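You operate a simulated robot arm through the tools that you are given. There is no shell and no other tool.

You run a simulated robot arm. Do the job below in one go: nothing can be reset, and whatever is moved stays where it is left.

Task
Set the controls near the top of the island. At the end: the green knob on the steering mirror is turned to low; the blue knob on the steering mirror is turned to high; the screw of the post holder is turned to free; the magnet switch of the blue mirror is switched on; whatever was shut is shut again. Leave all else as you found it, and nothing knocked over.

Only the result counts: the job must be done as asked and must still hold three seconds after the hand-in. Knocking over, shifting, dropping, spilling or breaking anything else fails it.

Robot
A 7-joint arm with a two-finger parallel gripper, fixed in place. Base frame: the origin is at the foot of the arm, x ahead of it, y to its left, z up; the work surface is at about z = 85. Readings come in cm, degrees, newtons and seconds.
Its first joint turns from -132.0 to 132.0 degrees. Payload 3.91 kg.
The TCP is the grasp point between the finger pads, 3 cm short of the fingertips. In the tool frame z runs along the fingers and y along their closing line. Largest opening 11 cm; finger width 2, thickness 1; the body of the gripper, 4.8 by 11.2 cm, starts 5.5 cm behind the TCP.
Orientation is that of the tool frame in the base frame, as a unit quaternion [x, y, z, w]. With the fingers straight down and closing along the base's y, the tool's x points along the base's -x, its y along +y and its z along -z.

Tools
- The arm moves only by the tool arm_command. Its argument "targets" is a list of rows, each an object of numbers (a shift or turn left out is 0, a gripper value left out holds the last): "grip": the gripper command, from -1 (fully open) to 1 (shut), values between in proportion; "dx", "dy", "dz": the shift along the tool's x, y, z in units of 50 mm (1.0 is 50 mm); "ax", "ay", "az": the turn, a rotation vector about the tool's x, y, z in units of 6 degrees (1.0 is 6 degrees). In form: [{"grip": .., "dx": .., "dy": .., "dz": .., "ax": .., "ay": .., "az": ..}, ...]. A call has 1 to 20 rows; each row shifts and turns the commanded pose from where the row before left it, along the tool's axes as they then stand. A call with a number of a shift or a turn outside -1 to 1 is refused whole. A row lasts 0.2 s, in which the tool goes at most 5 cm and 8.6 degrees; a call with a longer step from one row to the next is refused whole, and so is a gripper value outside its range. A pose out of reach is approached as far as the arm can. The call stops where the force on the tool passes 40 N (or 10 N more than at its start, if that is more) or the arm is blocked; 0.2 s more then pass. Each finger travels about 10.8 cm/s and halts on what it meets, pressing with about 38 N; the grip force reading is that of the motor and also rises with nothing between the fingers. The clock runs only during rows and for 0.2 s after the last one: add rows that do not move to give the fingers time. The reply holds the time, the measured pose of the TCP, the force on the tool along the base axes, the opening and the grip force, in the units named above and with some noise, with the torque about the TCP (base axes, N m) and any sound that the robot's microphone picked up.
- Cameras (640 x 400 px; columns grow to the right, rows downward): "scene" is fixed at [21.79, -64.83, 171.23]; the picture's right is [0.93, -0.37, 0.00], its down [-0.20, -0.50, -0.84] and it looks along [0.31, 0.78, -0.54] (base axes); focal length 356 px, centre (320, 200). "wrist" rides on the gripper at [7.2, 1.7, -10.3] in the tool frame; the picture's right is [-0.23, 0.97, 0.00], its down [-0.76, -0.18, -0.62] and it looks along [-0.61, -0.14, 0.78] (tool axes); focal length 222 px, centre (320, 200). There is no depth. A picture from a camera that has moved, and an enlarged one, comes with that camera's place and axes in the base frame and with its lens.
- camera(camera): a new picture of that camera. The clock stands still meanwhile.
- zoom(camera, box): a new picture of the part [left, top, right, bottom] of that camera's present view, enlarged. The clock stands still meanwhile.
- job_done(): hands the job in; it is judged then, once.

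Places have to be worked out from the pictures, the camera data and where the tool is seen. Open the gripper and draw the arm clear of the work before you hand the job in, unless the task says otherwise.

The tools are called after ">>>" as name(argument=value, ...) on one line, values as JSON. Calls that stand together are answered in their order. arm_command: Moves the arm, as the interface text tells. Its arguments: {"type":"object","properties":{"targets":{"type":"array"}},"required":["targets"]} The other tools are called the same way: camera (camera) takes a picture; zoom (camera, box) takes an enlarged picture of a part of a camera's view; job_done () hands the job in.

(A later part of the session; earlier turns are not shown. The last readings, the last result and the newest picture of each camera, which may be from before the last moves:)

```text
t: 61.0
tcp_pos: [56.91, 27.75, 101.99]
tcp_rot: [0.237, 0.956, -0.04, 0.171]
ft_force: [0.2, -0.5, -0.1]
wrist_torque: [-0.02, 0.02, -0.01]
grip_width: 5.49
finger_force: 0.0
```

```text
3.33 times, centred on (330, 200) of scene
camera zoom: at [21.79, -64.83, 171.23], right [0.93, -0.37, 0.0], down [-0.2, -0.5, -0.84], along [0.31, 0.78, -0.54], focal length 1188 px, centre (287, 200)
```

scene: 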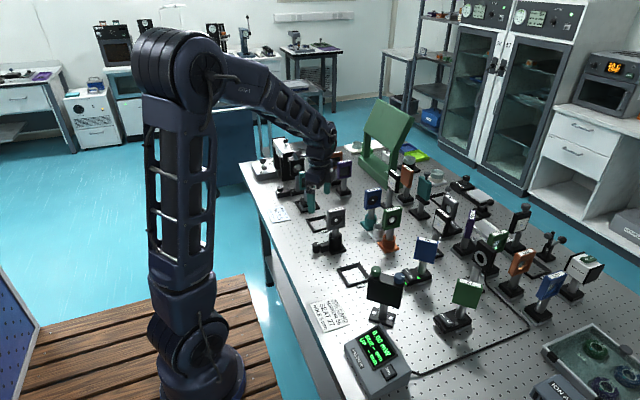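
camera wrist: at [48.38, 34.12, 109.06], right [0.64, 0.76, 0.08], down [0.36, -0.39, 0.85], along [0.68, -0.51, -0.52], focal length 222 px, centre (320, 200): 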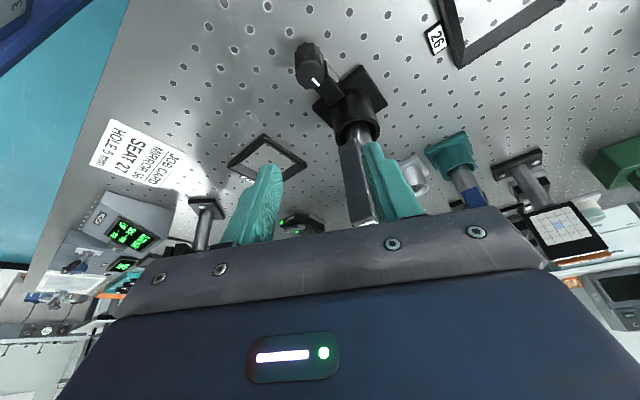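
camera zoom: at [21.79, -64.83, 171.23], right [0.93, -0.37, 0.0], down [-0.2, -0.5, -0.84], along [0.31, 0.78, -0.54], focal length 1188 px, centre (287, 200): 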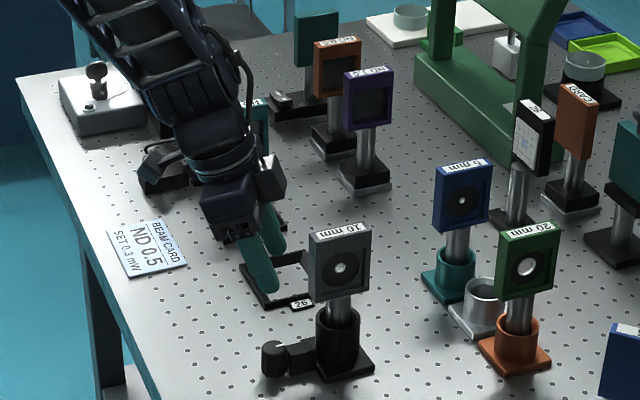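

The lean is right. I zoom to locate the screw from this lower angle.

>>> zoom(camera="wrist", box=[270, 30, 350, 100])

```text
5.71 times, centred on (310, 65) of wrist
camera zoom: at [48.38, 34.12, 109.06], right [0.64, 0.76, 0.08], down [0.36, -0.39, 0.85], along [0.68, -0.51, -0.52], focal length 1269 px, centre (377, 971)
```

zoom: 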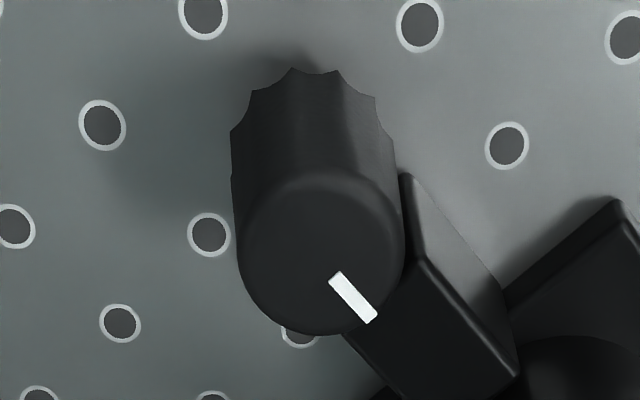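

The screw is at (57.54, 27.39), top z ≈ 88.7, agreeing with the earlier views. I descend vertically to TCP z ≈ 94 with the lean kept.

>>> arm_command(targets=[{"grip": 0, "dx": 0.13, "dy": -0.005, "dz": 0.293}, {"dx": 0.109, "dz": 0.301}, {"dx": 0.109, "dz": 0.301}, {"dx": 0.109, "dz": 0.301}, {"dx": 0.109, "dz": 0.301}, {}])

>>> zoom(camera="wrist", box=[240, 80, 400, 200])

>>> zoom(camera="scene", box=[290, 180, 370, 260])

```text
t: 62.4
tcp_pos: [56.88, 27.91, 93.95]
tcp_rot: [0.237, 0.956, -0.04, 0.171]
ft_force: [0.4, -0.4, 0.4]
wrist_torque: [-0.01, 0.03, 0.0]
grip_width: 5.5
finger_force: 0.0
```

```text
3.33 times, centred on (320, 140) of wrist
camera zoom: at [48.41, 34.21, 101.15], right [0.64, 0.76, 0.08], down [0.36, -0.39, 0.85], along [0.68, -0.51, -0.52], focal length 740 px, centre (320, 400)
```

zoom: 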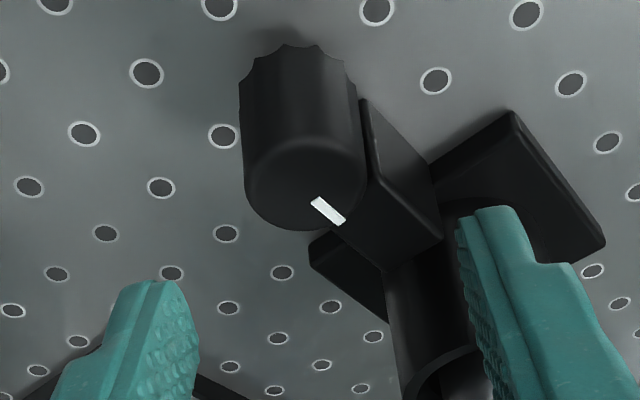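

```text
5.00 times, centred on (330, 220) of scene
camera zoom: at [21.79, -64.83, 171.23], right [0.93, -0.37, 0.0], down [-0.2, -0.5, -0.84], along [0.31, 0.78, -0.54], focal length 1781 px, centre (270, 100)
```

zoom: 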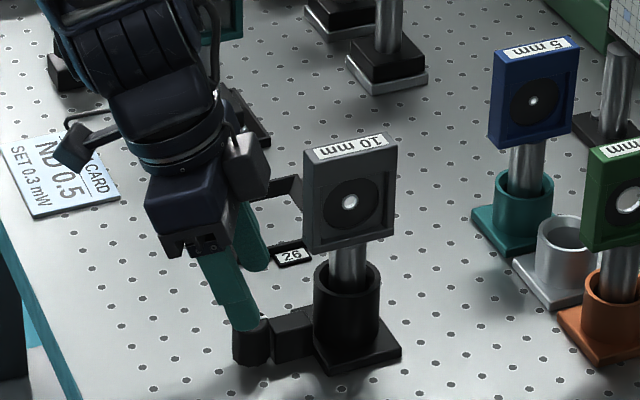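

The screw sits 1.7 mm off in the closing direction; I correct that and lower to TCP z ≈ 90.8, so the tips overlap the screw's upper 0.7 cm just above the block.

>>> arm_command(targets=[{"grip": 0, "dy": -0.034, "dx": 0.054, "dz": 0.148}, {"dx": 0.054, "dz": 0.148}, {"dx": 0.054, "dz": 0.148}, {"dx": 0.054, "dz": 0.148}, {}])

>>> zoom(camera="wrist", box=[240, 100, 400, 200])

>>> zoom(camera="scene", box=[290, 190, 370, 260])

```text
t: 63.6
tcp_pos: [56.89, 27.67, 91.03]
tcp_rot: [0.237, 0.955, -0.041, 0.172]
ft_force: [0.4, 0.1, 0.5]
wrist_torque: [0.01, 0.01, 0.01]
grip_width: 5.5
finger_force: 0.0
```

```text
4.00 times, centred on (320, 150) of wrist
camera zoom: at [48.34, 34.01, 98.12], right [0.64, 0.76, 0.08], down [0.36, -0.39, 0.85], along [0.68, -0.51, -0.52], focal length 888 px, centre (320, 400)
```

zoom: 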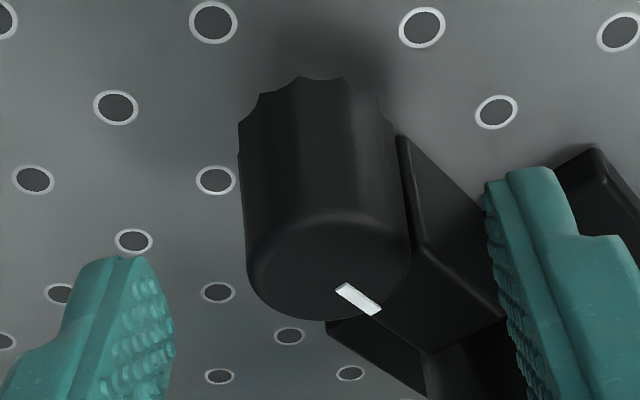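

```text
5.71 times, centred on (330, 225) of scene
camera zoom: at [21.79, -64.83, 171.23], right [0.93, -0.37, 0.0], down [-0.2, -0.5, -0.84], along [0.31, 0.78, -0.54], focal length 2036 px, centre (263, 57)
```

zoom: 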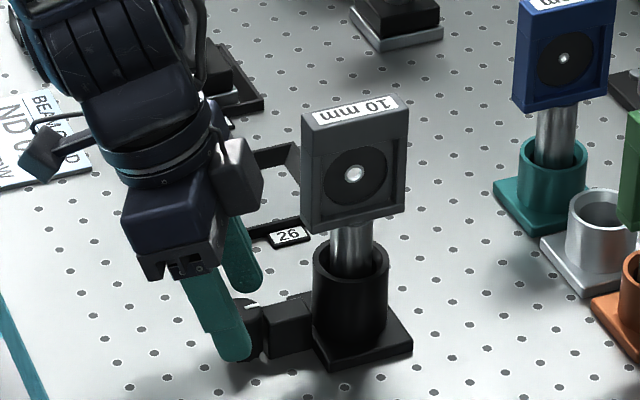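

The screw is centred between the fingers. I lower 2 mm more and close gradually, watching the side force for uneven contact.

>>> arm_command(targets=[{"grip": 0.2, "dx": 0.0137, "dz": 0.0376}, {"grip": 0.4}, {"grip": 0.44}, {"grip": 0.47}, {}])

>>> zoom(camera="wrist", box=[240, 100, 400, 200])

```text
t: 64.8
tcp_pos: [56.82, 27.66, 90.78]
tcp_rot: [0.236, 0.956, -0.039, 0.172]
ft_force: [1.0, 2.2, -0.3]
wrist_torque: [0.07, 0.0, 0.04]
grip_width: 3.03
finger_force: 1.1
```

```text
4.00 times, centred on (320, 150) of wrist
camera zoom: at [48.31, 34.02, 97.85], right [0.64, 0.76, 0.08], down [0.36, -0.39, 0.85], along [0.68, -0.51, -0.52], focal length 888 px, centre (320, 400)
```

zoom: 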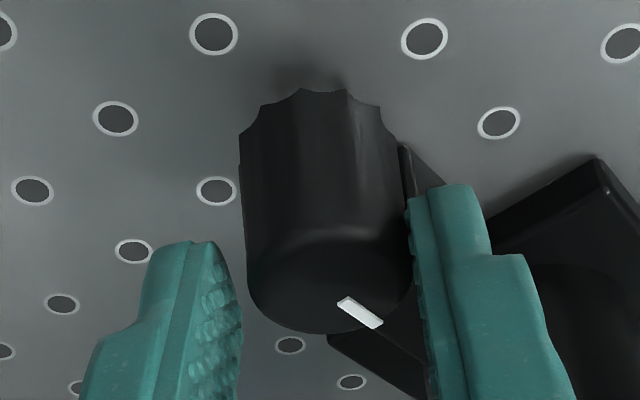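

The right finger touched first (2.4 N). I shift the hand 2 mm towards that side and close further.

>>> arm_command(targets=[{"grip": 0.44, "dy": 0.042}, {"grip": 0.47}, {"grip": 0.49}, {}])

```text
t: 65.8
tcp_pos: [56.76, 27.88, 90.79]
tcp_rot: [0.237, 0.956, -0.04, 0.171]
ft_force: [-0.4, 0.6, -0.2]
wrist_torque: [-0.01, -0.01, -0.01]
grip_width: 2.81
finger_force: 0.0
```

No contact force now at 2.81 cm opening. I close in small steps to take hold.

>>> arm_command(targets=[{"grip": 0.5}, {"grip": 0.51}, {"grip": 0.52}, {"grip": 0.53}, {}])

>>> zoom(camera="wrist", box=[240, 100, 400, 200])

```text
t: 67.0
tcp_pos: [56.82, 27.79, 90.79]
tcp_rot: [0.236, 0.956, -0.039, 0.171]
ft_force: [1.4, 3.5, -0.5]
wrist_torque: [0.06, 0.03, 0.05]
grip_width: 2.78
finger_force: 1.5
```

```text
4.00 times, centred on (320, 150) of wrist
camera zoom: at [48.38, 34.14, 97.92], right [0.64, 0.76, 0.08], down [0.36, -0.39, 0.85], along [0.68, -0.51, -0.52], focal length 888 px, centre (320, 400)
```

zoom: 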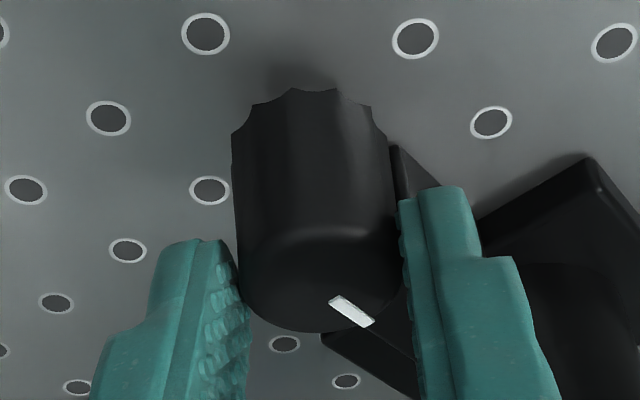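

Right side still touches first by about a millimetre. I shift another 1 mm and close more.

>>> arm_command(targets=[{"grip": 0.53, "dy": 0.022}, {"grip": 0.54}, {"grip": 0.56}, {}])

```text
t: 68.0
tcp_pos: [56.98, 27.91, 90.67]
tcp_rot: [0.236, 0.956, -0.039, 0.171]
ft_force: [-2.5, -7.8, -1.7]
wrist_torque: [-0.63, 0.02, -0.12]
grip_width: 2.65
finger_force: 45.4
```

Both fingers now hold the screw (2.65 cm). I relieve the remaining side force and check that the holder hasn't moved.

>>> arm_command(targets=[{"grip": 0.58, "dy": -0.01}, {}])

>>> zoom(camera="wrist", box=[240, 100, 400, 200])

>>> zoom(camera="scene", box=[290, 190, 370, 260])

```text
t: 68.6
tcp_pos: [56.79, 27.84, 90.69]
tcp_rot: [0.236, 0.956, -0.04, 0.171]
ft_force: [5.5, -10.6, -2.2]
wrist_torque: [-0.81, -0.37, -0.2]
grip_width: 2.66
finger_force: 45.2
```

```text
4.00 times, centred on (320, 150) of wrist
camera zoom: at [48.43, 34.16, 97.85], right [0.64, 0.76, 0.08], down [0.36, -0.39, 0.85], along [0.68, -0.51, -0.52], focal length 888 px, centre (320, 400)
```

zoom: 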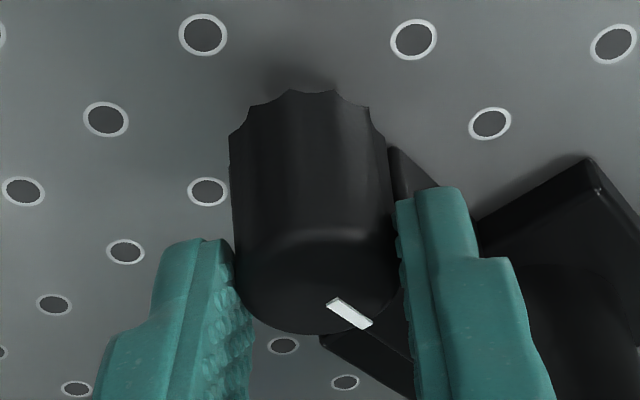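

```text
5.71 times, centred on (330, 225) of scene
camera zoom: at [21.79, -64.83, 171.23], right [0.93, -0.37, 0.0], down [-0.2, -0.5, -0.84], along [0.31, 0.78, -0.54], focal length 2036 px, centre (263, 57)
```

zoom: 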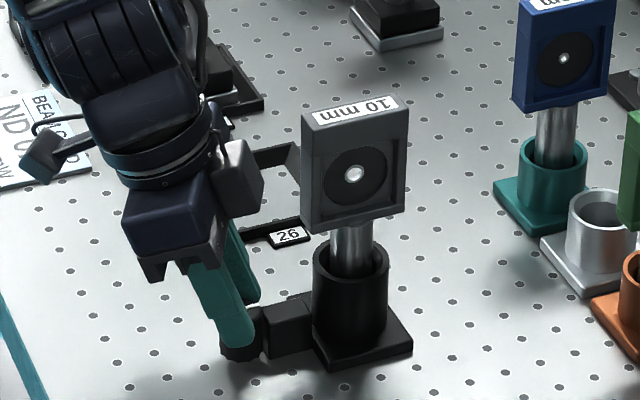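

The holder has not moved. I turn the screw counter-clockwise about the vertical through its axis, 19° first.

>>> arm_command(targets=[{"grip": 0.58, "ax": -0.276, "az": -0.752, "dy": -0.015}, {"ax": -0.276, "az": -0.752, "dy": -0.015}, {"ax": -0.276, "az": -0.752, "dy": -0.015}, {"ax": -0.276, "az": -0.752, "dy": -0.015}, {}])

>>> zoom(camera="wrist", box=[240, 100, 400, 200])

```text
t: 69.8
tcp_pos: [56.66, 27.66, 90.8]
tcp_rot: [0.073, 0.982, -0.011, 0.176]
ft_force: [1.4, 4.9, -12.1]
wrist_torque: [0.07, -0.12, -0.56]
grip_width: 2.67
finger_force: 45.2
```

```text
4.00 times, centred on (320, 150) of wrist
camera zoom: at [46.64, 30.81, 97.85], right [0.35, 0.93, 0.08], down [0.47, -0.25, 0.85], along [0.81, -0.26, -0.52], focal length 888 px, centre (320, 400)
```

zoom: 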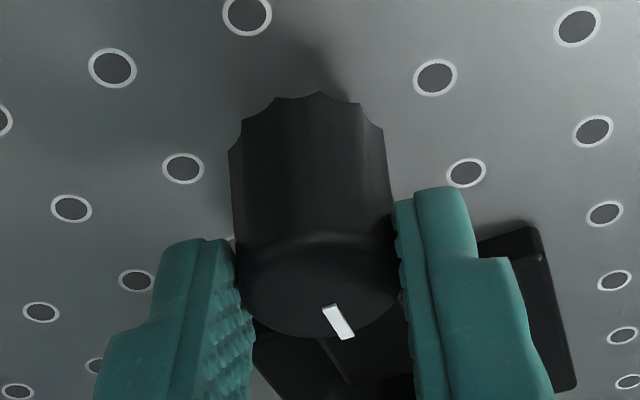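

The fingers turned 19° but the screw's mark stayed put (torque -0.56 N m): counter-clockwise it is blocked or very stiff. I test the other way by turning back clockwise and watching whether the screw follows.

>>> arm_command(targets=[{"grip": 0.58, "ax": 0.276, "az": 0.752, "dy": 0.015}, {"ax": 0.276, "az": 0.752, "dy": 0.015}, {"ax": 0.276, "az": 0.752, "dy": 0.015}, {}])

>>> zoom(camera="wrist", box=[240, 100, 400, 200])

>>> zoom(camera="scene", box=[290, 190, 370, 260])

```text
t: 70.8
tcp_pos: [56.69, 27.81, 90.68]
tcp_rot: [0.196, 0.964, -0.033, 0.173]
ft_force: [-14.4, -1.0, 16.3]
wrist_torque: [-0.14, 0.59, -0.05]
grip_width: 2.67
finger_force: 44.6
```

```text
4.00 times, centred on (320, 150) of wrist
camera zoom: at [47.81, 33.41, 97.86], right [0.58, 0.81, 0.08], down [0.39, -0.36, 0.85], along [0.72, -0.46, -0.52], focal length 888 px, centre (320, 400)
```

zoom: 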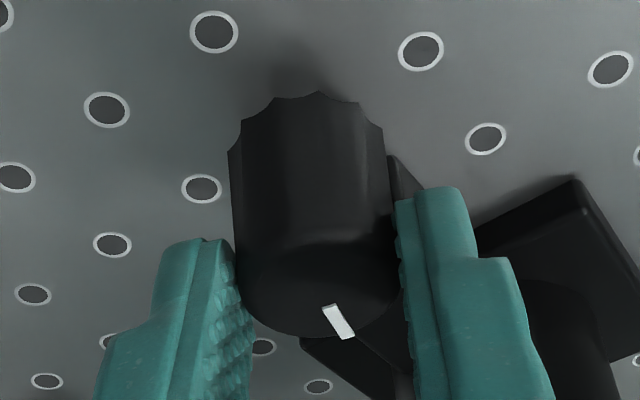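

```text
5.71 times, centred on (330, 225) of scene
camera zoom: at [21.79, -64.83, 171.23], right [0.93, -0.37, 0.0], down [-0.2, -0.5, -0.84], along [0.31, 0.78, -0.54], focal length 2036 px, centre (263, 57)
```

zoom: 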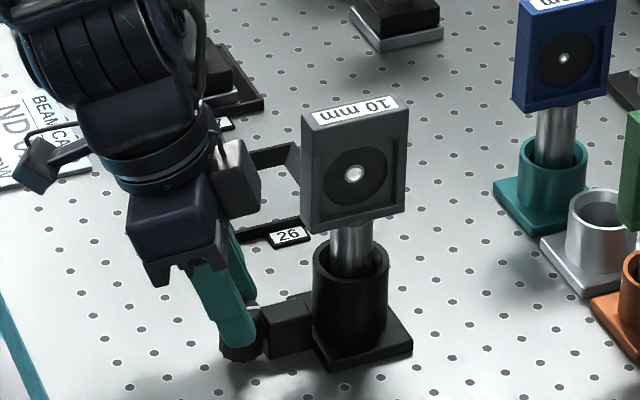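

The mark moved with the fingers (now about -10°), so the screw turns freely clockwise and sits against a stop counter-clockwise; its travel, and so the other setting, lies clockwise. I open, rise 1.5 cm, and swing the hand 60° round for a fresh clockwise stroke.

>>> arm_command(targets=[{"grip": 0.4}, {"grip": 0.2}, {"grip": 0}, {}, {"dx": -0.05, "dz": -0.141}, {"dx": -0.055, "dz": -0.141}, {}])

>>> arm_command(targets=[{"ax": -0.2875, "az": -0.783, "dy": -0.0157}, {"ax": -0.2875, "az": -0.783, "dy": -0.0157}, {"ax": -0.2875, "az": -0.783, "dy": -0.0157}, {"ax": -0.2875, "az": -0.783, "dy": -0.0157}, {"ax": -0.2875, "az": -0.783, "dy": -0.0157}, {"ax": -0.2875, "az": -0.783, "dy": -0.0157}, {"ax": -0.2875, "az": -0.783, "dy": -0.0157}, {"ax": -0.2875, "az": -0.783, "dy": -0.0157}, {"ax": -0.2875, "az": -0.783, "dy": -0.0157}, {"ax": -0.2875, "az": -0.783, "dy": -0.0157}, {"ax": -0.2875, "az": -0.783, "dy": -0.0157}, {"ax": -0.2875, "az": -0.783, "dy": -0.0157}, {}])

>>> zoom(camera="wrist", box=[240, 100, 400, 200])

>>> zoom(camera="scene", box=[290, 190, 370, 260])

```text
t: 72.4
tcp_pos: [56.79, 27.69, 92.19]
tcp_rot: [0.196, 0.965, -0.033, 0.173]
ft_force: [0.5, 0.3, -0.5]
wrist_torque: [0.0, 0.0, -0.01]
grip_width: 5.48
finger_force: 0.1
```

```text
t: 75.2
tcp_pos: [56.84, 27.02, 92.1]
tcp_rot: [-0.314, 0.932, 0.057, 0.169]
ft_force: [-0.9, -0.1, -0.6]
wrist_torque: [0.0, 0.0, -0.03]
grip_width: 5.5
finger_force: 0.0
```

```text
4.00 times, centred on (320, 150) of wrist
camera zoom: at [47.44, 22.07, 99.18], right [-0.42, 0.9, 0.08], down [0.5, 0.16, 0.85], along [0.76, 0.4, -0.52], focal length 888 px, centre (320, 400)
```

zoom: 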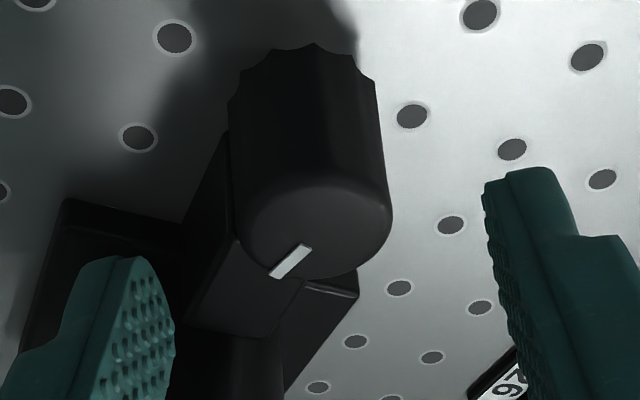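

```text
5.71 times, centred on (330, 225) of scene
camera zoom: at [21.79, -64.83, 171.23], right [0.93, -0.37, 0.0], down [-0.2, -0.5, -0.84], along [0.31, 0.78, -0.54], focal length 2036 px, centre (263, 57)
```

zoom: 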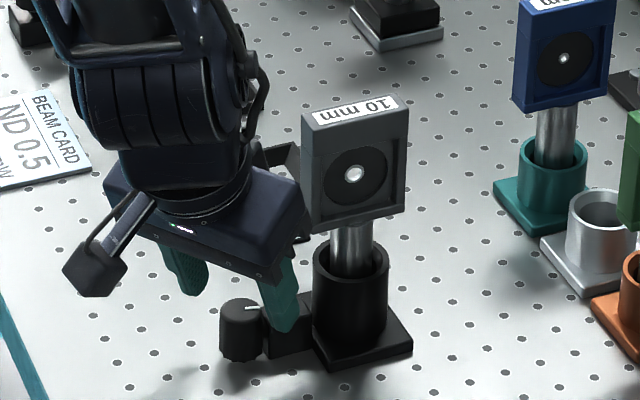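

The knob centre is now best placed at (57.35, 27.55), top z ≈ 89. I centre the hand on it, lower to TCP z ≈ 91 and close gradually.

>>> arm_command(targets=[{"grip": 0, "dx": 0.027, "dy": 0.022, "dz": -0.01}, {"dx": 0.038, "dz": 0.104}, {"dx": 0.038, "dz": 0.104}, {"grip": 0.2}, {"grip": 0.42}, {"grip": 0.46}, {"grip": 0.49}, {}])

>>> zoom(camera="wrist", box=[240, 100, 400, 200])

```text
t: 77.0
tcp_pos: [56.79, 26.99, 91.09]
tcp_rot: [-0.313, 0.933, 0.056, 0.17]
ft_force: [0.7, -0.9, 0.0]
wrist_torque: [-0.02, 0.02, 0.01]
grip_width: 2.83
finger_force: 0.0
```

```text
4.00 times, centred on (320, 150) of wrist
camera zoom: at [47.35, 22.05, 98.16], right [-0.42, 0.91, 0.08], down [0.5, 0.16, 0.85], along [0.76, 0.4, -0.52], focal length 888 px, centre (320, 400)
```

zoom: 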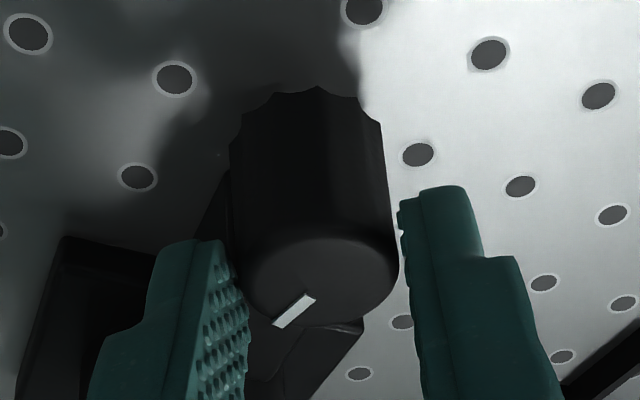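

The screw is evenly between the fingers with no force yet. I close onto it.

>>> arm_command(targets=[{"grip": 0.51}, {"grip": 0.53}, {"grip": 0.55}, {"grip": 0.58}, {}])

```text
t: 78.2
tcp_pos: [56.82, 26.94, 91.16]
tcp_rot: [-0.313, 0.933, 0.057, 0.169]
ft_force: [4.4, -7.0, 0.1]
wrist_torque: [-0.06, 0.0, -0.1]
grip_width: 2.65
finger_force: 45.0
```

Held evenly. I turn clockwise 25°.

>>> arm_command(targets=[{"grip": 0.58, "dy": -0.012}, {"ax": 0.2875, "az": 0.783, "dy": 0.0142}, {"ax": 0.2875, "az": 0.783, "dy": 0.0142}, {"ax": 0.2875, "az": 0.783, "dy": 0.0142}, {"ax": 0.2875, "az": 0.783, "dy": 0.0142}, {"ax": 0.2875, "az": 0.783, "dy": 0.0142}, {}])

>>> zoom(camera="wrist", box=[240, 100, 400, 200])

```text
t: 79.8
tcp_pos: [56.56, 27.36, 91.09]
tcp_rot: [-0.103, 0.979, 0.02, 0.177]
ft_force: [-4.6, 25.2, -4.9]
wrist_torque: [0.67, 0.36, 0.21]
grip_width: 2.65
finger_force: 45.1
```

```text
4.00 times, centred on (320, 150) of wrist
camera zoom: at [45.99, 26.78, 98.18], right [0.0, 1.0, 0.08], down [0.52, -0.07, 0.85], along [0.85, 0.04, -0.52], focal length 888 px, centre (320, 400)
```

zoom: 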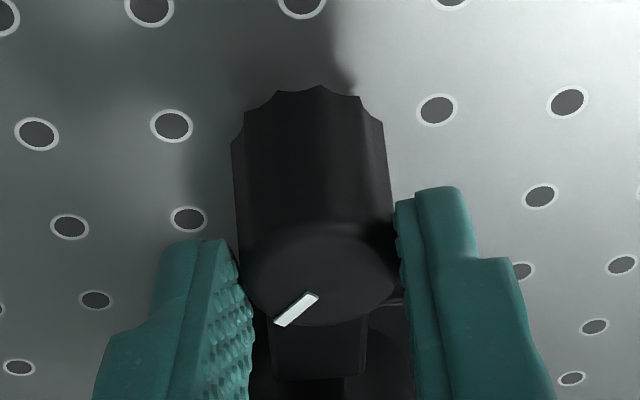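

The screw follows clockwise (mark near -35°). I relieve the 25 N side load and turn on another 20°.

>>> arm_command(targets=[{"grip": 0.58, "dy": 0.03}, {"ax": 0.2875, "az": 0.783, "dy": 0.0142}, {"ax": 0.2875, "az": 0.783, "dy": 0.0142}, {"ax": 0.2875, "az": 0.783, "dy": 0.0142}, {"ax": 0.2875, "az": 0.783, "dy": 0.0142}, {}])

>>> zoom(camera="wrist", box=[240, 100, 400, 200])

```text
t: 81.2
tcp_pos: [56.68, 27.63, 91.06]
tcp_rot: [0.07, 0.982, -0.011, 0.176]
ft_force: [0.9, 16.5, -0.1]
wrist_torque: [0.44, -0.38, 0.17]
grip_width: 2.64
finger_force: 45.3
```

```text
4.00 times, centred on (320, 150) of wrist
camera zoom: at [46.45, 30.75, 98.2], right [0.35, 0.93, 0.08], down [0.47, -0.25, 0.85], along [0.81, -0.25, -0.52], focal length 888 px, centre (320, 400)
```

zoom: 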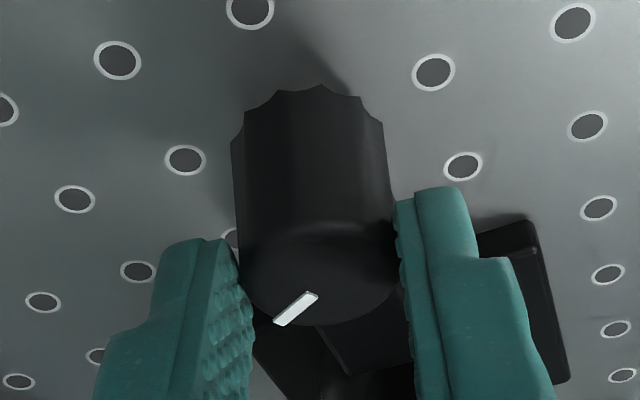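

Still following (mark near -55°). I relieve and continue 25°.

>>> arm_command(targets=[{"grip": 0.58, "dy": 0.02}, {"ax": 0.2875, "az": 0.783, "dy": 0.0142}, {"ax": 0.2875, "az": 0.783, "dy": 0.0142}, {"ax": 0.2875, "az": 0.783, "dy": 0.0142}, {"ax": 0.2875, "az": 0.783, "dy": 0.0142}, {"ax": 0.2875, "az": 0.783, "dy": 0.0142}, {}])

>>> zoom(camera="wrist", box=[240, 100, 400, 200])

>>> zoom(camera="scene", box=[290, 190, 370, 260])

```text
t: 82.8
tcp_pos: [56.78, 27.96, 91.08]
tcp_rot: [0.281, 0.943, -0.046, 0.17]
ft_force: [19.0, 5.0, 25.8]
wrist_torque: [-0.16, -0.61, 0.15]
grip_width: 2.67
finger_force: 44.3
```

```text
4.00 times, centred on (320, 150) of wrist
camera zoom: at [48.84, 35.08, 98.19], right [0.71, 0.7, 0.09], down [0.32, -0.43, 0.85], along [0.63, -0.57, -0.52], focal length 888 px, centre (320, 400)
```

zoom: 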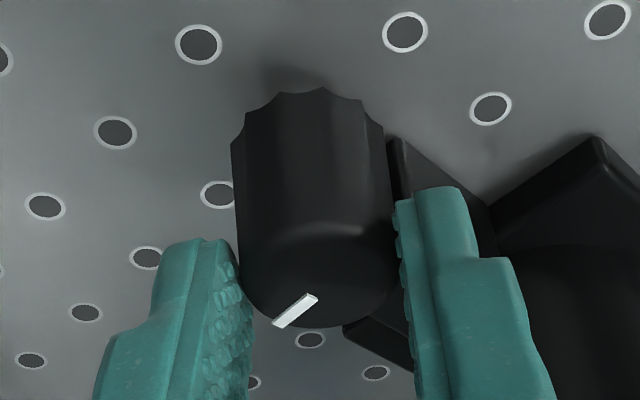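

```text
5.71 times, centred on (330, 225) of scene
camera zoom: at [21.79, -64.83, 171.23], right [0.93, -0.37, 0.0], down [-0.2, -0.5, -0.84], along [0.31, 0.78, -0.54], focal length 2036 px, centre (263, 57)
```

zoom: 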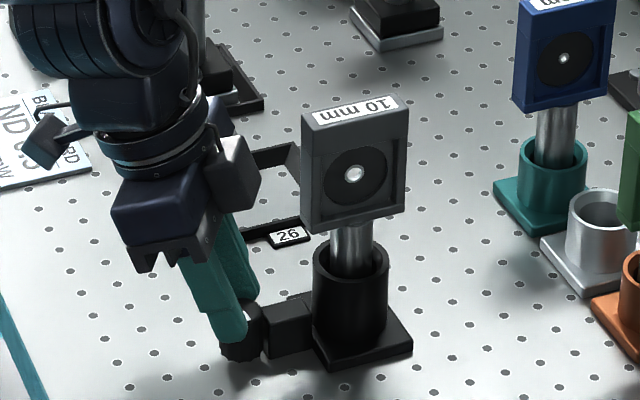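

The mark is near -80° and still follows. I relieve the upward and side loads and turn a last 5° in this stroke.

>>> arm_command(targets=[{"grip": 0.58, "dx": -0.0276, "dy": 0.019, "dz": -0.022}, {"ax": 0.2875, "az": 0.783, "dy": 0.0142}, {}])

>>> zoom(camera="wrist", box=[240, 100, 400, 200])

```text
t: 83.6
tcp_pos: [56.68, 28.02, 91.03]
tcp_rot: [0.321, 0.931, -0.054, 0.167]
ft_force: [7.5, -2.1, 16.0]
wrist_torque: [-0.66, -0.82, 0.04]
grip_width: 2.63
finger_force: 44.8
```

```text
4.00 times, centred on (320, 150) of wrist
camera zoom: at [49.53, 35.82, 98.18], right [0.77, 0.64, 0.08], down [0.28, -0.45, 0.85], along [0.58, -0.63, -0.52], focal length 888 px, centre (320, 400)
```

zoom: 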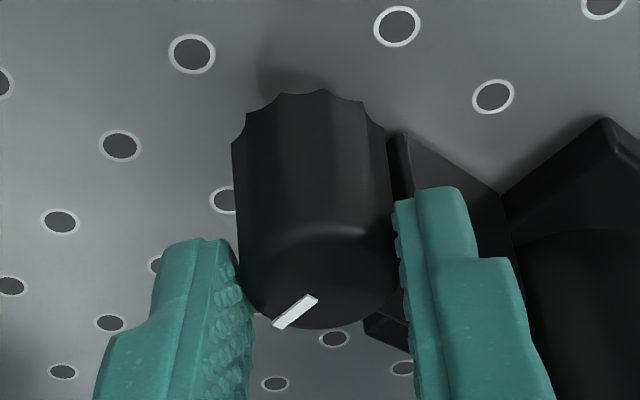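

No stop yet at -85°. I release, rise, and swing the hand back 75° for another stroke.

>>> arm_command(targets=[{"grip": 0.4}, {"grip": 0.2}, {"grip": 0}, {}, {"dx": -0.05, "dz": -0.141}, {"dx": -0.055, "dz": -0.141}, {}])

>>> arm_command(targets=[{"ax": -0.2875, "az": -0.783, "dy": -0.0152}, {"ax": -0.2875, "az": -0.783, "dy": -0.0152}, {"ax": -0.2875, "az": -0.783, "dy": -0.0152}, {"ax": -0.2875, "az": -0.783, "dy": -0.0152}, {"ax": -0.2875, "az": -0.783, "dy": -0.0152}, {"ax": -0.2875, "az": -0.783, "dy": -0.0152}, {"ax": -0.2875, "az": -0.783, "dy": -0.0152}, {"ax": -0.2875, "az": -0.783, "dy": -0.0152}, {"ax": -0.2875, "az": -0.783, "dy": -0.0152}, {"ax": -0.2875, "az": -0.783, "dy": -0.0152}, {"ax": -0.2875, "az": -0.783, "dy": -0.0152}, {"ax": -0.2875, "az": -0.783, "dy": -0.0152}, {"ax": -0.2875, "az": -0.783, "dy": -0.0152}, {"ax": -0.2875, "az": -0.783, "dy": -0.0152}, {"ax": -0.2875, "az": -0.783, "dy": -0.0152}, {}])

>>> zoom(camera="wrist", box=[240, 100, 400, 200])

>>> zoom(camera="scene", box=[290, 190, 370, 260])

```text
t: 85.2
tcp_pos: [56.8, 27.87, 92.57]
tcp_rot: [0.32, 0.931, -0.054, 0.167]
ft_force: [0.3, 0.3, 0.3]
wrist_torque: [0.0, 0.03, 0.01]
grip_width: 5.51
finger_force: 0.0
```

```text
t: 88.6
tcp_pos: [56.6, 27.12, 92.65]
tcp_rot: [-0.314, 0.933, 0.056, 0.168]
ft_force: [-0.1, 0.2, 0.6]
wrist_torque: [-0.02, -0.03, -0.02]
grip_width: 5.51
finger_force: 0.1
```

```text
4.00 times, centred on (320, 150) of wrist
camera zoom: at [47.34, 22.11, 99.72], right [-0.42, 0.9, 0.08], down [0.5, 0.16, 0.85], along [0.76, 0.4, -0.52], focal length 888 px, centre (320, 400)
```

zoom: 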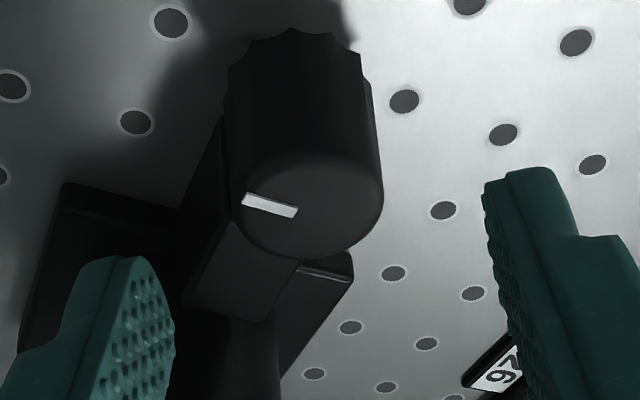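

```text
5.71 times, centred on (330, 225) of scene
camera zoom: at [21.79, -64.83, 171.23], right [0.93, -0.37, 0.0], down [-0.2, -0.5, -0.84], along [0.31, 0.78, -0.54], focal length 2036 px, centre (263, 57)
```

zoom: 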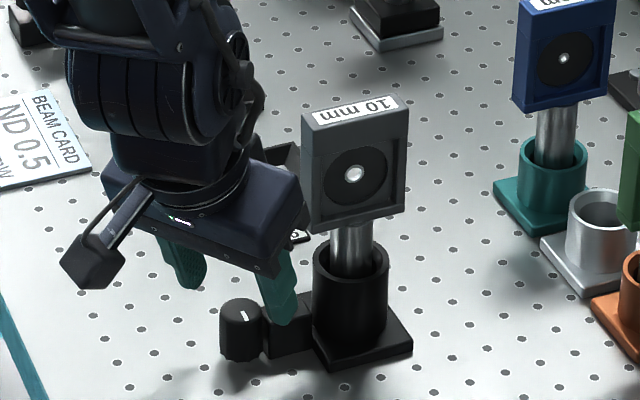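

The mark points along -y now (-85°). I centre, lower again and take hold.

>>> arm_command(targets=[{"grip": 0, "dx": 0.012, "dy": -0.018, "dz": -0.004}, {"dx": 0.0545, "dz": 0.15}, {"dx": 0.0545, "dz": 0.15}, {"grip": 0.2}, {"grip": 0.42}, {"grip": 0.46}, {"grip": 0.49}, {}])

>>> zoom(camera="wrist", box=[240, 100, 400, 200])

```text
t: 90.4
tcp_pos: [56.69, 26.99, 90.95]
tcp_rot: [-0.313, 0.933, 0.057, 0.169]
ft_force: [0.4, 0.0, -0.4]
wrist_torque: [0.0, 0.02, 0.0]
grip_width: 2.82
finger_force: 0.0
```

```text
4.00 times, centred on (320, 150) of wrist
camera zoom: at [47.38, 21.98, 98.12], right [-0.42, 0.9, 0.08], down [0.5, 0.16, 0.85], along [0.76, 0.4, -0.52], focal length 888 px, centre (320, 400)
```

zoom: 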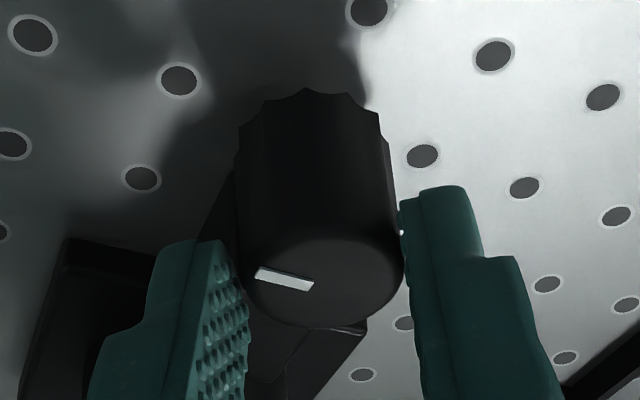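

Nearly even; I nudge half a millimetre, close, and begin the next clockwise stroke.

>>> arm_command(targets=[{"grip": 0.5, "dy": 0.008}, {"grip": 0.52}, {"grip": 0.54}, {"grip": 0.58}, {}])

>>> arm_command(targets=[{"grip": 0.58, "ax": 0.2875, "az": 0.783, "dy": 0.0142}, {"ax": 0.2875, "az": 0.783, "dy": 0.0142}, {"ax": 0.2875, "az": 0.783, "dy": 0.0142}, {"ax": 0.2875, "az": 0.783, "dy": 0.0142}, {}])

>>> zoom(camera="wrist", box=[240, 100, 400, 200])

```text
t: 91.6
tcp_pos: [56.81, 27.01, 91.06]
tcp_rot: [-0.313, 0.933, 0.056, 0.168]
ft_force: [1.1, -3.2, -0.6]
wrist_torque: [0.03, 0.24, -0.03]
grip_width: 2.66
finger_force: 44.7
```

```text
t: 92.8
tcp_pos: [56.58, 27.19, 91.01]
tcp_rot: [-0.147, 0.973, 0.027, 0.176]
ft_force: [-9.0, 12.9, 10.5]
wrist_torque: [0.16, 0.53, 0.12]
grip_width: 2.66
finger_force: 45.2
```

```text
4.00 times, centred on (320, 150) of wrist
camera zoom: at [46.12, 25.79, 98.16], right [-0.08, 0.99, 0.08], down [0.53, -0.03, 0.85], along [0.85, 0.11, -0.52], focal length 888 px, centre (320, 400)
```

zoom: 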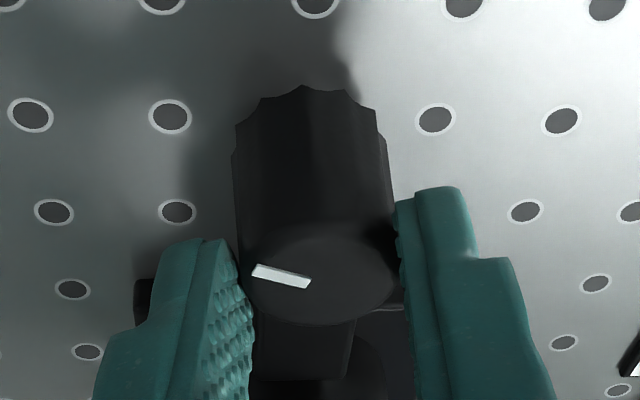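

It follows to about -105°. I continue with a small relief.

>>> arm_command(targets=[{"grip": 0.58, "dy": 0.015, "dz": -0.01}, {"ax": 0.2875, "az": 0.783, "dy": 0.0142}, {"ax": 0.2875, "az": 0.783, "dy": 0.0142}, {"ax": 0.2875, "az": 0.783, "dy": 0.0142}, {"ax": 0.2875, "az": 0.783, "dy": 0.0142}, {}])

>>> zoom(camera="wrist", box=[240, 100, 400, 200])

```text
t: 94.2
tcp_pos: [56.52, 27.55, 90.89]
tcp_rot: [0.025, 0.984, -0.002, 0.177]
ft_force: [-0.3, 12.1, -21.5]
wrist_torque: [0.13, -0.6, 0.08]
grip_width: 2.65
finger_force: 44.8
```

```text
4.00 times, centred on (320, 150) of wrist
camera zoom: at [46.23, 29.78, 98.19], right [0.26, 0.96, 0.08], down [0.49, -0.21, 0.85], along [0.83, -0.18, -0.52], focal length 888 px, centre (320, 400)
```

zoom: 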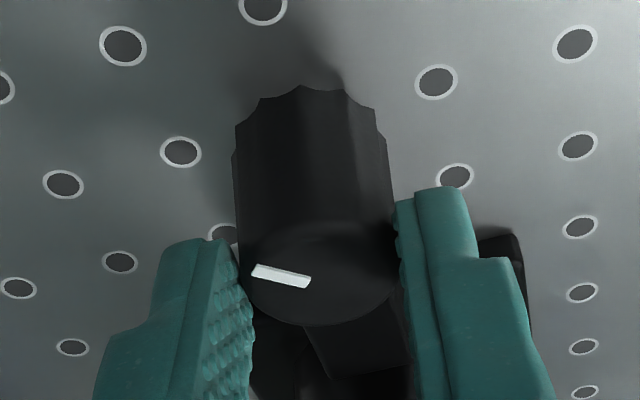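

About -125° now, still free. I ease the upward pull and continue.

>>> arm_command(targets=[{"grip": 0.58, "dy": 0.015, "dx": 0.007, "dz": 0.019}, {"ax": 0.2875, "az": 0.783, "dy": 0.0142}, {"ax": 0.2875, "az": 0.783, "dy": 0.0142}, {"ax": 0.2875, "az": 0.783, "dy": 0.0142}, {"ax": 0.2875, "az": 0.783, "dy": 0.0142}, {}])

>>> zoom(camera="wrist", box=[240, 100, 400, 200])

```text
t: 95.6
tcp_pos: [56.54, 27.88, 90.95]
tcp_rot: [0.197, 0.964, -0.032, 0.174]
ft_force: [9.0, 1.3, 11.6]
wrist_torque: [-0.3, -0.66, 0.04]
grip_width: 2.63
finger_force: 45.1
```

```text
4.00 times, centred on (320, 150) of wrist
camera zoom: at [47.66, 33.48, 98.21], right [0.58, 0.81, 0.08], down [0.39, -0.36, 0.85], along [0.72, -0.46, -0.52], focal length 888 px, centre (320, 400)
```

zoom: 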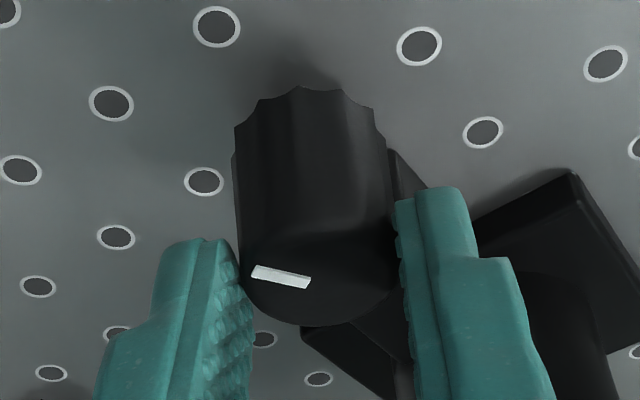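

About -145°, still free. I finish this stroke with 15° more.

>>> arm_command(targets=[{"grip": 0.58, "dx": -0.015, "dy": 0.005}, {"ax": 0.2875, "az": 0.783, "dy": 0.0142}, {"ax": 0.2875, "az": 0.783, "dy": 0.0142}, {"ax": 0.2875, "az": 0.783, "dy": 0.0142}, {}])

>>> zoom(camera="wrist", box=[240, 100, 400, 200])

>>> zoom(camera="scene", box=[290, 190, 370, 260])

```text
t: 96.8
tcp_pos: [56.75, 28.1, 91.01]
tcp_rot: [0.32, 0.931, -0.054, 0.167]
ft_force: [13.2, 5.4, 9.0]
wrist_torque: [-0.28, -0.88, 0.16]
grip_width: 2.63
finger_force: 44.7
```

```text
4.00 times, centred on (320, 150) of wrist
camera zoom: at [49.52, 35.81, 98.21], right [0.77, 0.64, 0.09], down [0.28, -0.45, 0.85], along [0.58, -0.63, -0.52], focal length 888 px, centre (320, 400)
```

zoom: 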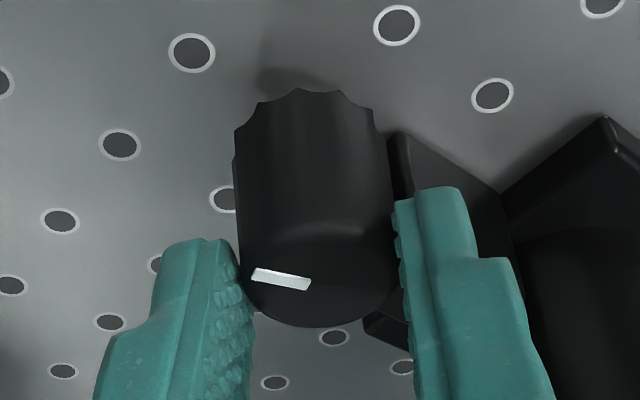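

```text
5.71 times, centred on (330, 225) of scene
camera zoom: at [21.79, -64.83, 171.23], right [0.93, -0.37, 0.0], down [-0.2, -0.5, -0.84], along [0.31, 0.78, -0.54], focal length 2036 px, centre (263, 57)
```

zoom: 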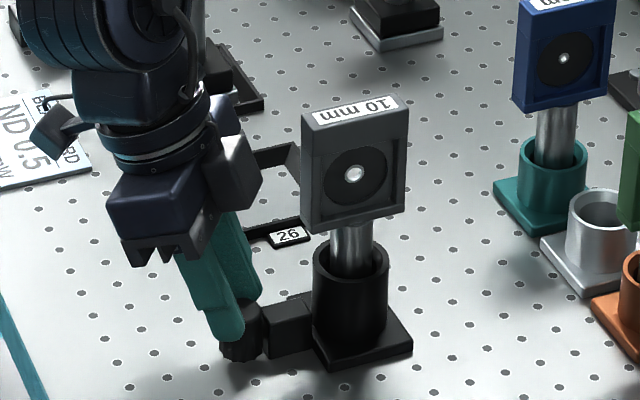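

About -160° and still turning freely. I release and swing back for a third stroke.

>>> arm_command(targets=[{"grip": 0.4}, {"grip": 0.2}, {"grip": 0}, {}, {"dx": -0.05, "dz": -0.141}, {"dx": -0.055, "dz": -0.141}, {}])

>>> arm_command(targets=[{"ax": -0.2875, "az": -0.783, "dy": -0.0152}, {"ax": -0.2875, "az": -0.783, "dy": -0.0152}, {"ax": -0.2875, "az": -0.783, "dy": -0.0152}, {"ax": -0.2875, "az": -0.783, "dy": -0.0152}, {"ax": -0.2875, "az": -0.783, "dy": -0.0152}, {"ax": -0.2875, "az": -0.783, "dy": -0.0152}, {"ax": -0.2875, "az": -0.783, "dy": -0.0152}, {"ax": -0.2875, "az": -0.783, "dy": -0.0152}, {"ax": -0.2875, "az": -0.783, "dy": -0.0152}, {"ax": -0.2875, "az": -0.783, "dy": -0.0152}, {"ax": -0.2875, "az": -0.783, "dy": -0.0152}, {"ax": -0.2875, "az": -0.783, "dy": -0.0152}, {"ax": -0.2875, "az": -0.783, "dy": -0.0152}, {"ax": -0.2875, "az": -0.783, "dy": -0.0152}, {"ax": -0.2875, "az": -0.783, "dy": -0.0152}, {}])

>>> zoom(camera="wrist", box=[240, 100, 400, 200])

>>> zoom(camera="scene", box=[290, 190, 370, 260])

```text
t: 98.4
tcp_pos: [56.83, 28.06, 92.41]
tcp_rot: [0.321, 0.931, -0.054, 0.166]
ft_force: [0.3, 0.5, -0.1]
wrist_torque: [0.02, 0.0, 0.0]
grip_width: 5.49
finger_force: 0.0
```

```text
t: 101.8
tcp_pos: [56.71, 26.89, 92.46]
tcp_rot: [-0.314, 0.933, 0.057, 0.168]
ft_force: [-0.3, 0.1, 0.2]
wrist_torque: [0.02, 0.0, -0.03]
grip_width: 5.49
finger_force: 0.1
```

```text
4.00 times, centred on (320, 150) of wrist
camera zoom: at [47.37, 21.96, 99.67], right [-0.42, 0.9, 0.08], down [0.5, 0.16, 0.85], along [0.76, 0.4, -0.52], focal length 888 px, centre (320, 400)
```

zoom: 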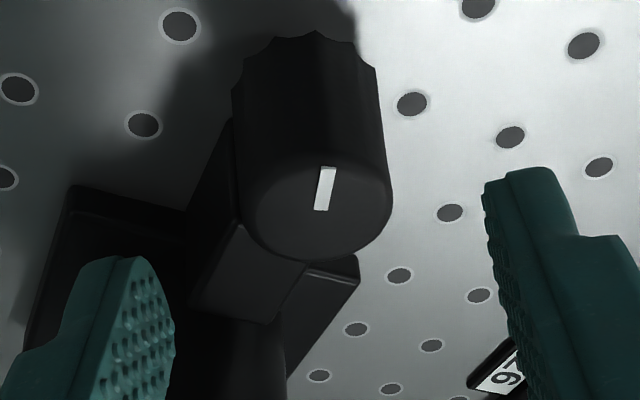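

```text
5.71 times, centred on (330, 225) of scene
camera zoom: at [21.79, -64.83, 171.23], right [0.93, -0.37, 0.0], down [-0.2, -0.5, -0.84], along [0.31, 0.78, -0.54], focal length 2036 px, centre (263, 57)
```

zoom: 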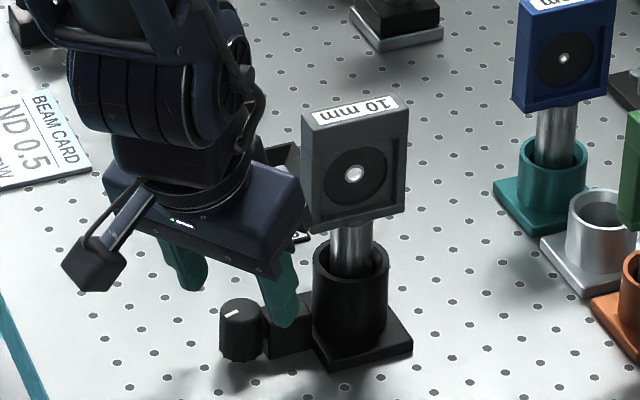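

The mark points along -x now (-160°), and the screw is centred. I lower and take hold again.

>>> arm_command(targets=[{"grip": 0, "dy": 0.008, "dx": 0.05, "dz": 0.137}, {"dx": 0.05, "dz": 0.137}, {}, {"grip": 0.2}, {"grip": 0.42}, {"grip": 0.46}, {"grip": 0.49}, {}])

>>> zoom(camera="wrist", box=[240, 100, 400, 200])

```text
t: 103.6
tcp_pos: [56.84, 26.8, 91.12]
tcp_rot: [-0.313, 0.933, 0.056, 0.168]
ft_force: [-0.6, -0.3, 1.1]
wrist_torque: [-0.01, 0.0, -0.01]
grip_width: 2.78
finger_force: 0.1
```

```text
4.00 times, centred on (320, 150) of wrist
camera zoom: at [47.43, 22.04, 98.28], right [-0.42, 0.9, 0.08], down [0.5, 0.16, 0.85], along [0.76, 0.4, -0.52], focal length 888 px, centre (320, 400)
```

zoom: 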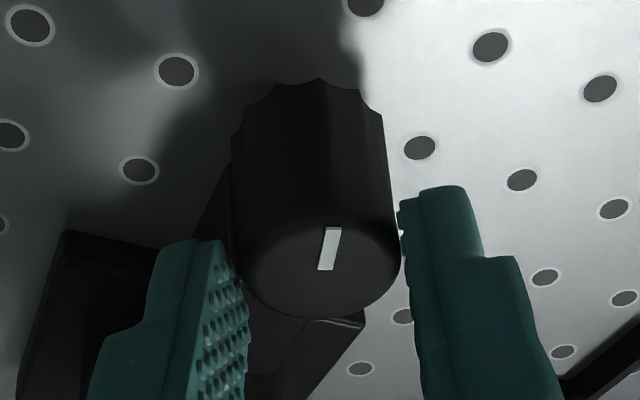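

Even on both sides with no force. I close and turn clockwise 20°.

>>> arm_command(targets=[{"grip": 0.5}, {"grip": 0.52}, {"grip": 0.54}, {"grip": 0.58}, {}])

>>> arm_command(targets=[{"grip": 0.58, "ax": 0.2875, "az": 0.783, "dy": 0.0142}, {"ax": 0.2875, "az": 0.783, "dy": 0.0142}, {"ax": 0.2875, "az": 0.783, "dy": 0.0142}, {"ax": 0.2875, "az": 0.783, "dy": 0.0142}, {}])

>>> zoom(camera="wrist", box=[240, 100, 400, 200])

```text
t: 104.8
tcp_pos: [56.71, 26.92, 91.2]
tcp_rot: [-0.314, 0.933, 0.057, 0.168]
ft_force: [-1.0, 2.2, 0.6]
wrist_torque: [0.25, 0.11, 0.01]
grip_width: 2.65
finger_force: 45.1
```

```text
t: 106.0
tcp_pos: [56.56, 27.2, 91.19]
tcp_rot: [-0.146, 0.973, 0.028, 0.176]
ft_force: [6.7, 10.5, 15.3]
wrist_torque: [0.34, -0.49, 0.13]
grip_width: 2.63
finger_force: 44.5
```

```text
4.00 times, centred on (320, 150) of wrist
camera zoom: at [46.08, 25.78, 98.27], right [-0.08, 0.99, 0.08], down [0.53, -0.03, 0.85], along [0.85, 0.11, -0.52], focal length 888 px, centre (320, 400)
```

zoom: 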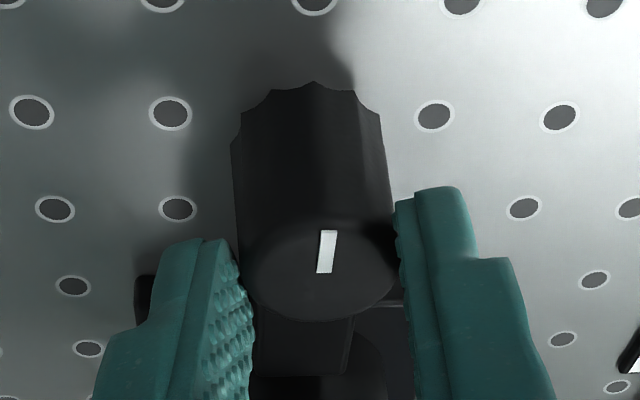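

It follows past -180°. I continue.

>>> arm_command(targets=[{"grip": 0.58, "dy": 0.012, "dx": -0.008, "dz": -0.012}, {"ax": 0.2875, "az": 0.783, "dy": 0.0142}, {"ax": 0.2875, "az": 0.783, "dy": 0.0142}, {"ax": 0.2875, "az": 0.783, "dy": 0.0142}, {"ax": 0.2875, "az": 0.783, "dy": 0.0142}, {}])

>>> zoom(camera="wrist", box=[240, 100, 400, 200])

```text
t: 107.4
tcp_pos: [56.42, 27.5, 91.21]
tcp_rot: [0.026, 0.984, -0.004, 0.176]
ft_force: [-9.8, 6.5, -21.7]
wrist_torque: [0.07, -0.04, 0.26]
grip_width: 2.68
finger_force: 44.6
```

```text
4.00 times, centred on (320, 150) of wrist
camera zoom: at [46.07, 29.81, 98.3], right [0.26, 0.96, 0.08], down [0.49, -0.2, 0.85], along [0.83, -0.18, -0.52], focal length 888 px, centre (320, 400)
```

zoom: 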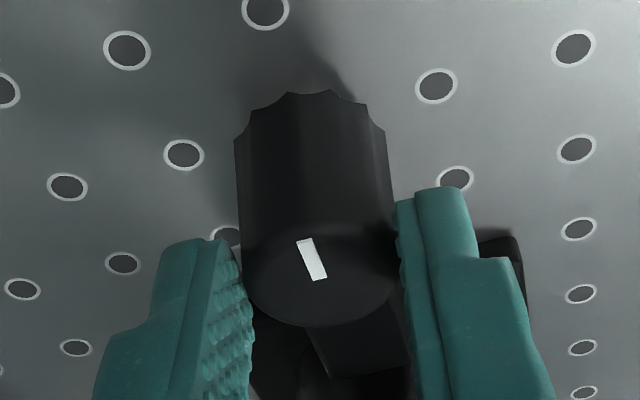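

The mark now lags the fingers with torque +0.26 N m and points exactly away from the post: the clockwise stop is half a turn (180°) from where the screw began. I ease off, release and rise clear.

>>> arm_command(targets=[{"grip": 0.58, "ax": -0.17, "az": -0.47, "dy": -0.0085, "dx": 0.007, "dz": 0.019}, {"grip": 0.4}, {"grip": 0.2}, {"grip": 0}, {}, {"dx": -0.07, "dz": -0.19}, {"dx": -0.137, "dz": -0.376}, {"dx": -0.205, "dz": -0.564}, {"dx": -0.205, "dz": -0.564}, {"dx": -0.205, "dz": -0.564}, {"dx": -0.205, "dz": -0.564}, {}])

>>> zoom(camera="scene", box=[290, 190, 370, 260])

>>> camera(camera="wrist")

```text
t: 110.0
tcp_pos: [56.31, 27.22, 106.02]
tcp_rot: [-0.001, 0.984, 0.003, 0.177]
ft_force: [0.2, 0.0, 0.6]
wrist_torque: [0.01, 0.01, 0.01]
grip_width: 5.51
finger_force: 0.1
```

```text
5.71 times, centred on (330, 225) of scene
camera zoom: at [21.79, -64.83, 171.23], right [0.93, -0.37, 0.0], down [-0.2, -0.5, -0.84], along [0.31, 0.78, -0.54], focal length 2036 px, centre (263, 57)
```

zoom: 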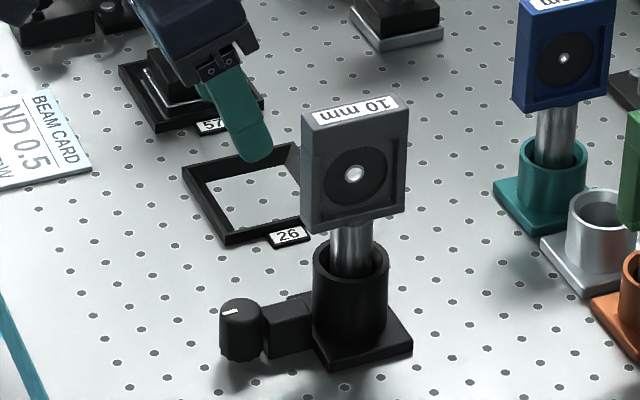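

```text
taken
camera wrist: at [45.89, 28.94, 113.19], right [0.21, 0.97, 0.08], down [0.5, -0.18, 0.85], along [0.84, -0.14, -0.52], focal length 222 px, centre (320, 200)
```

wrist: 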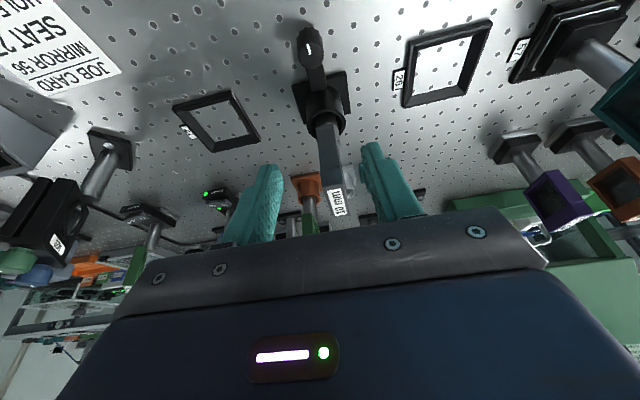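

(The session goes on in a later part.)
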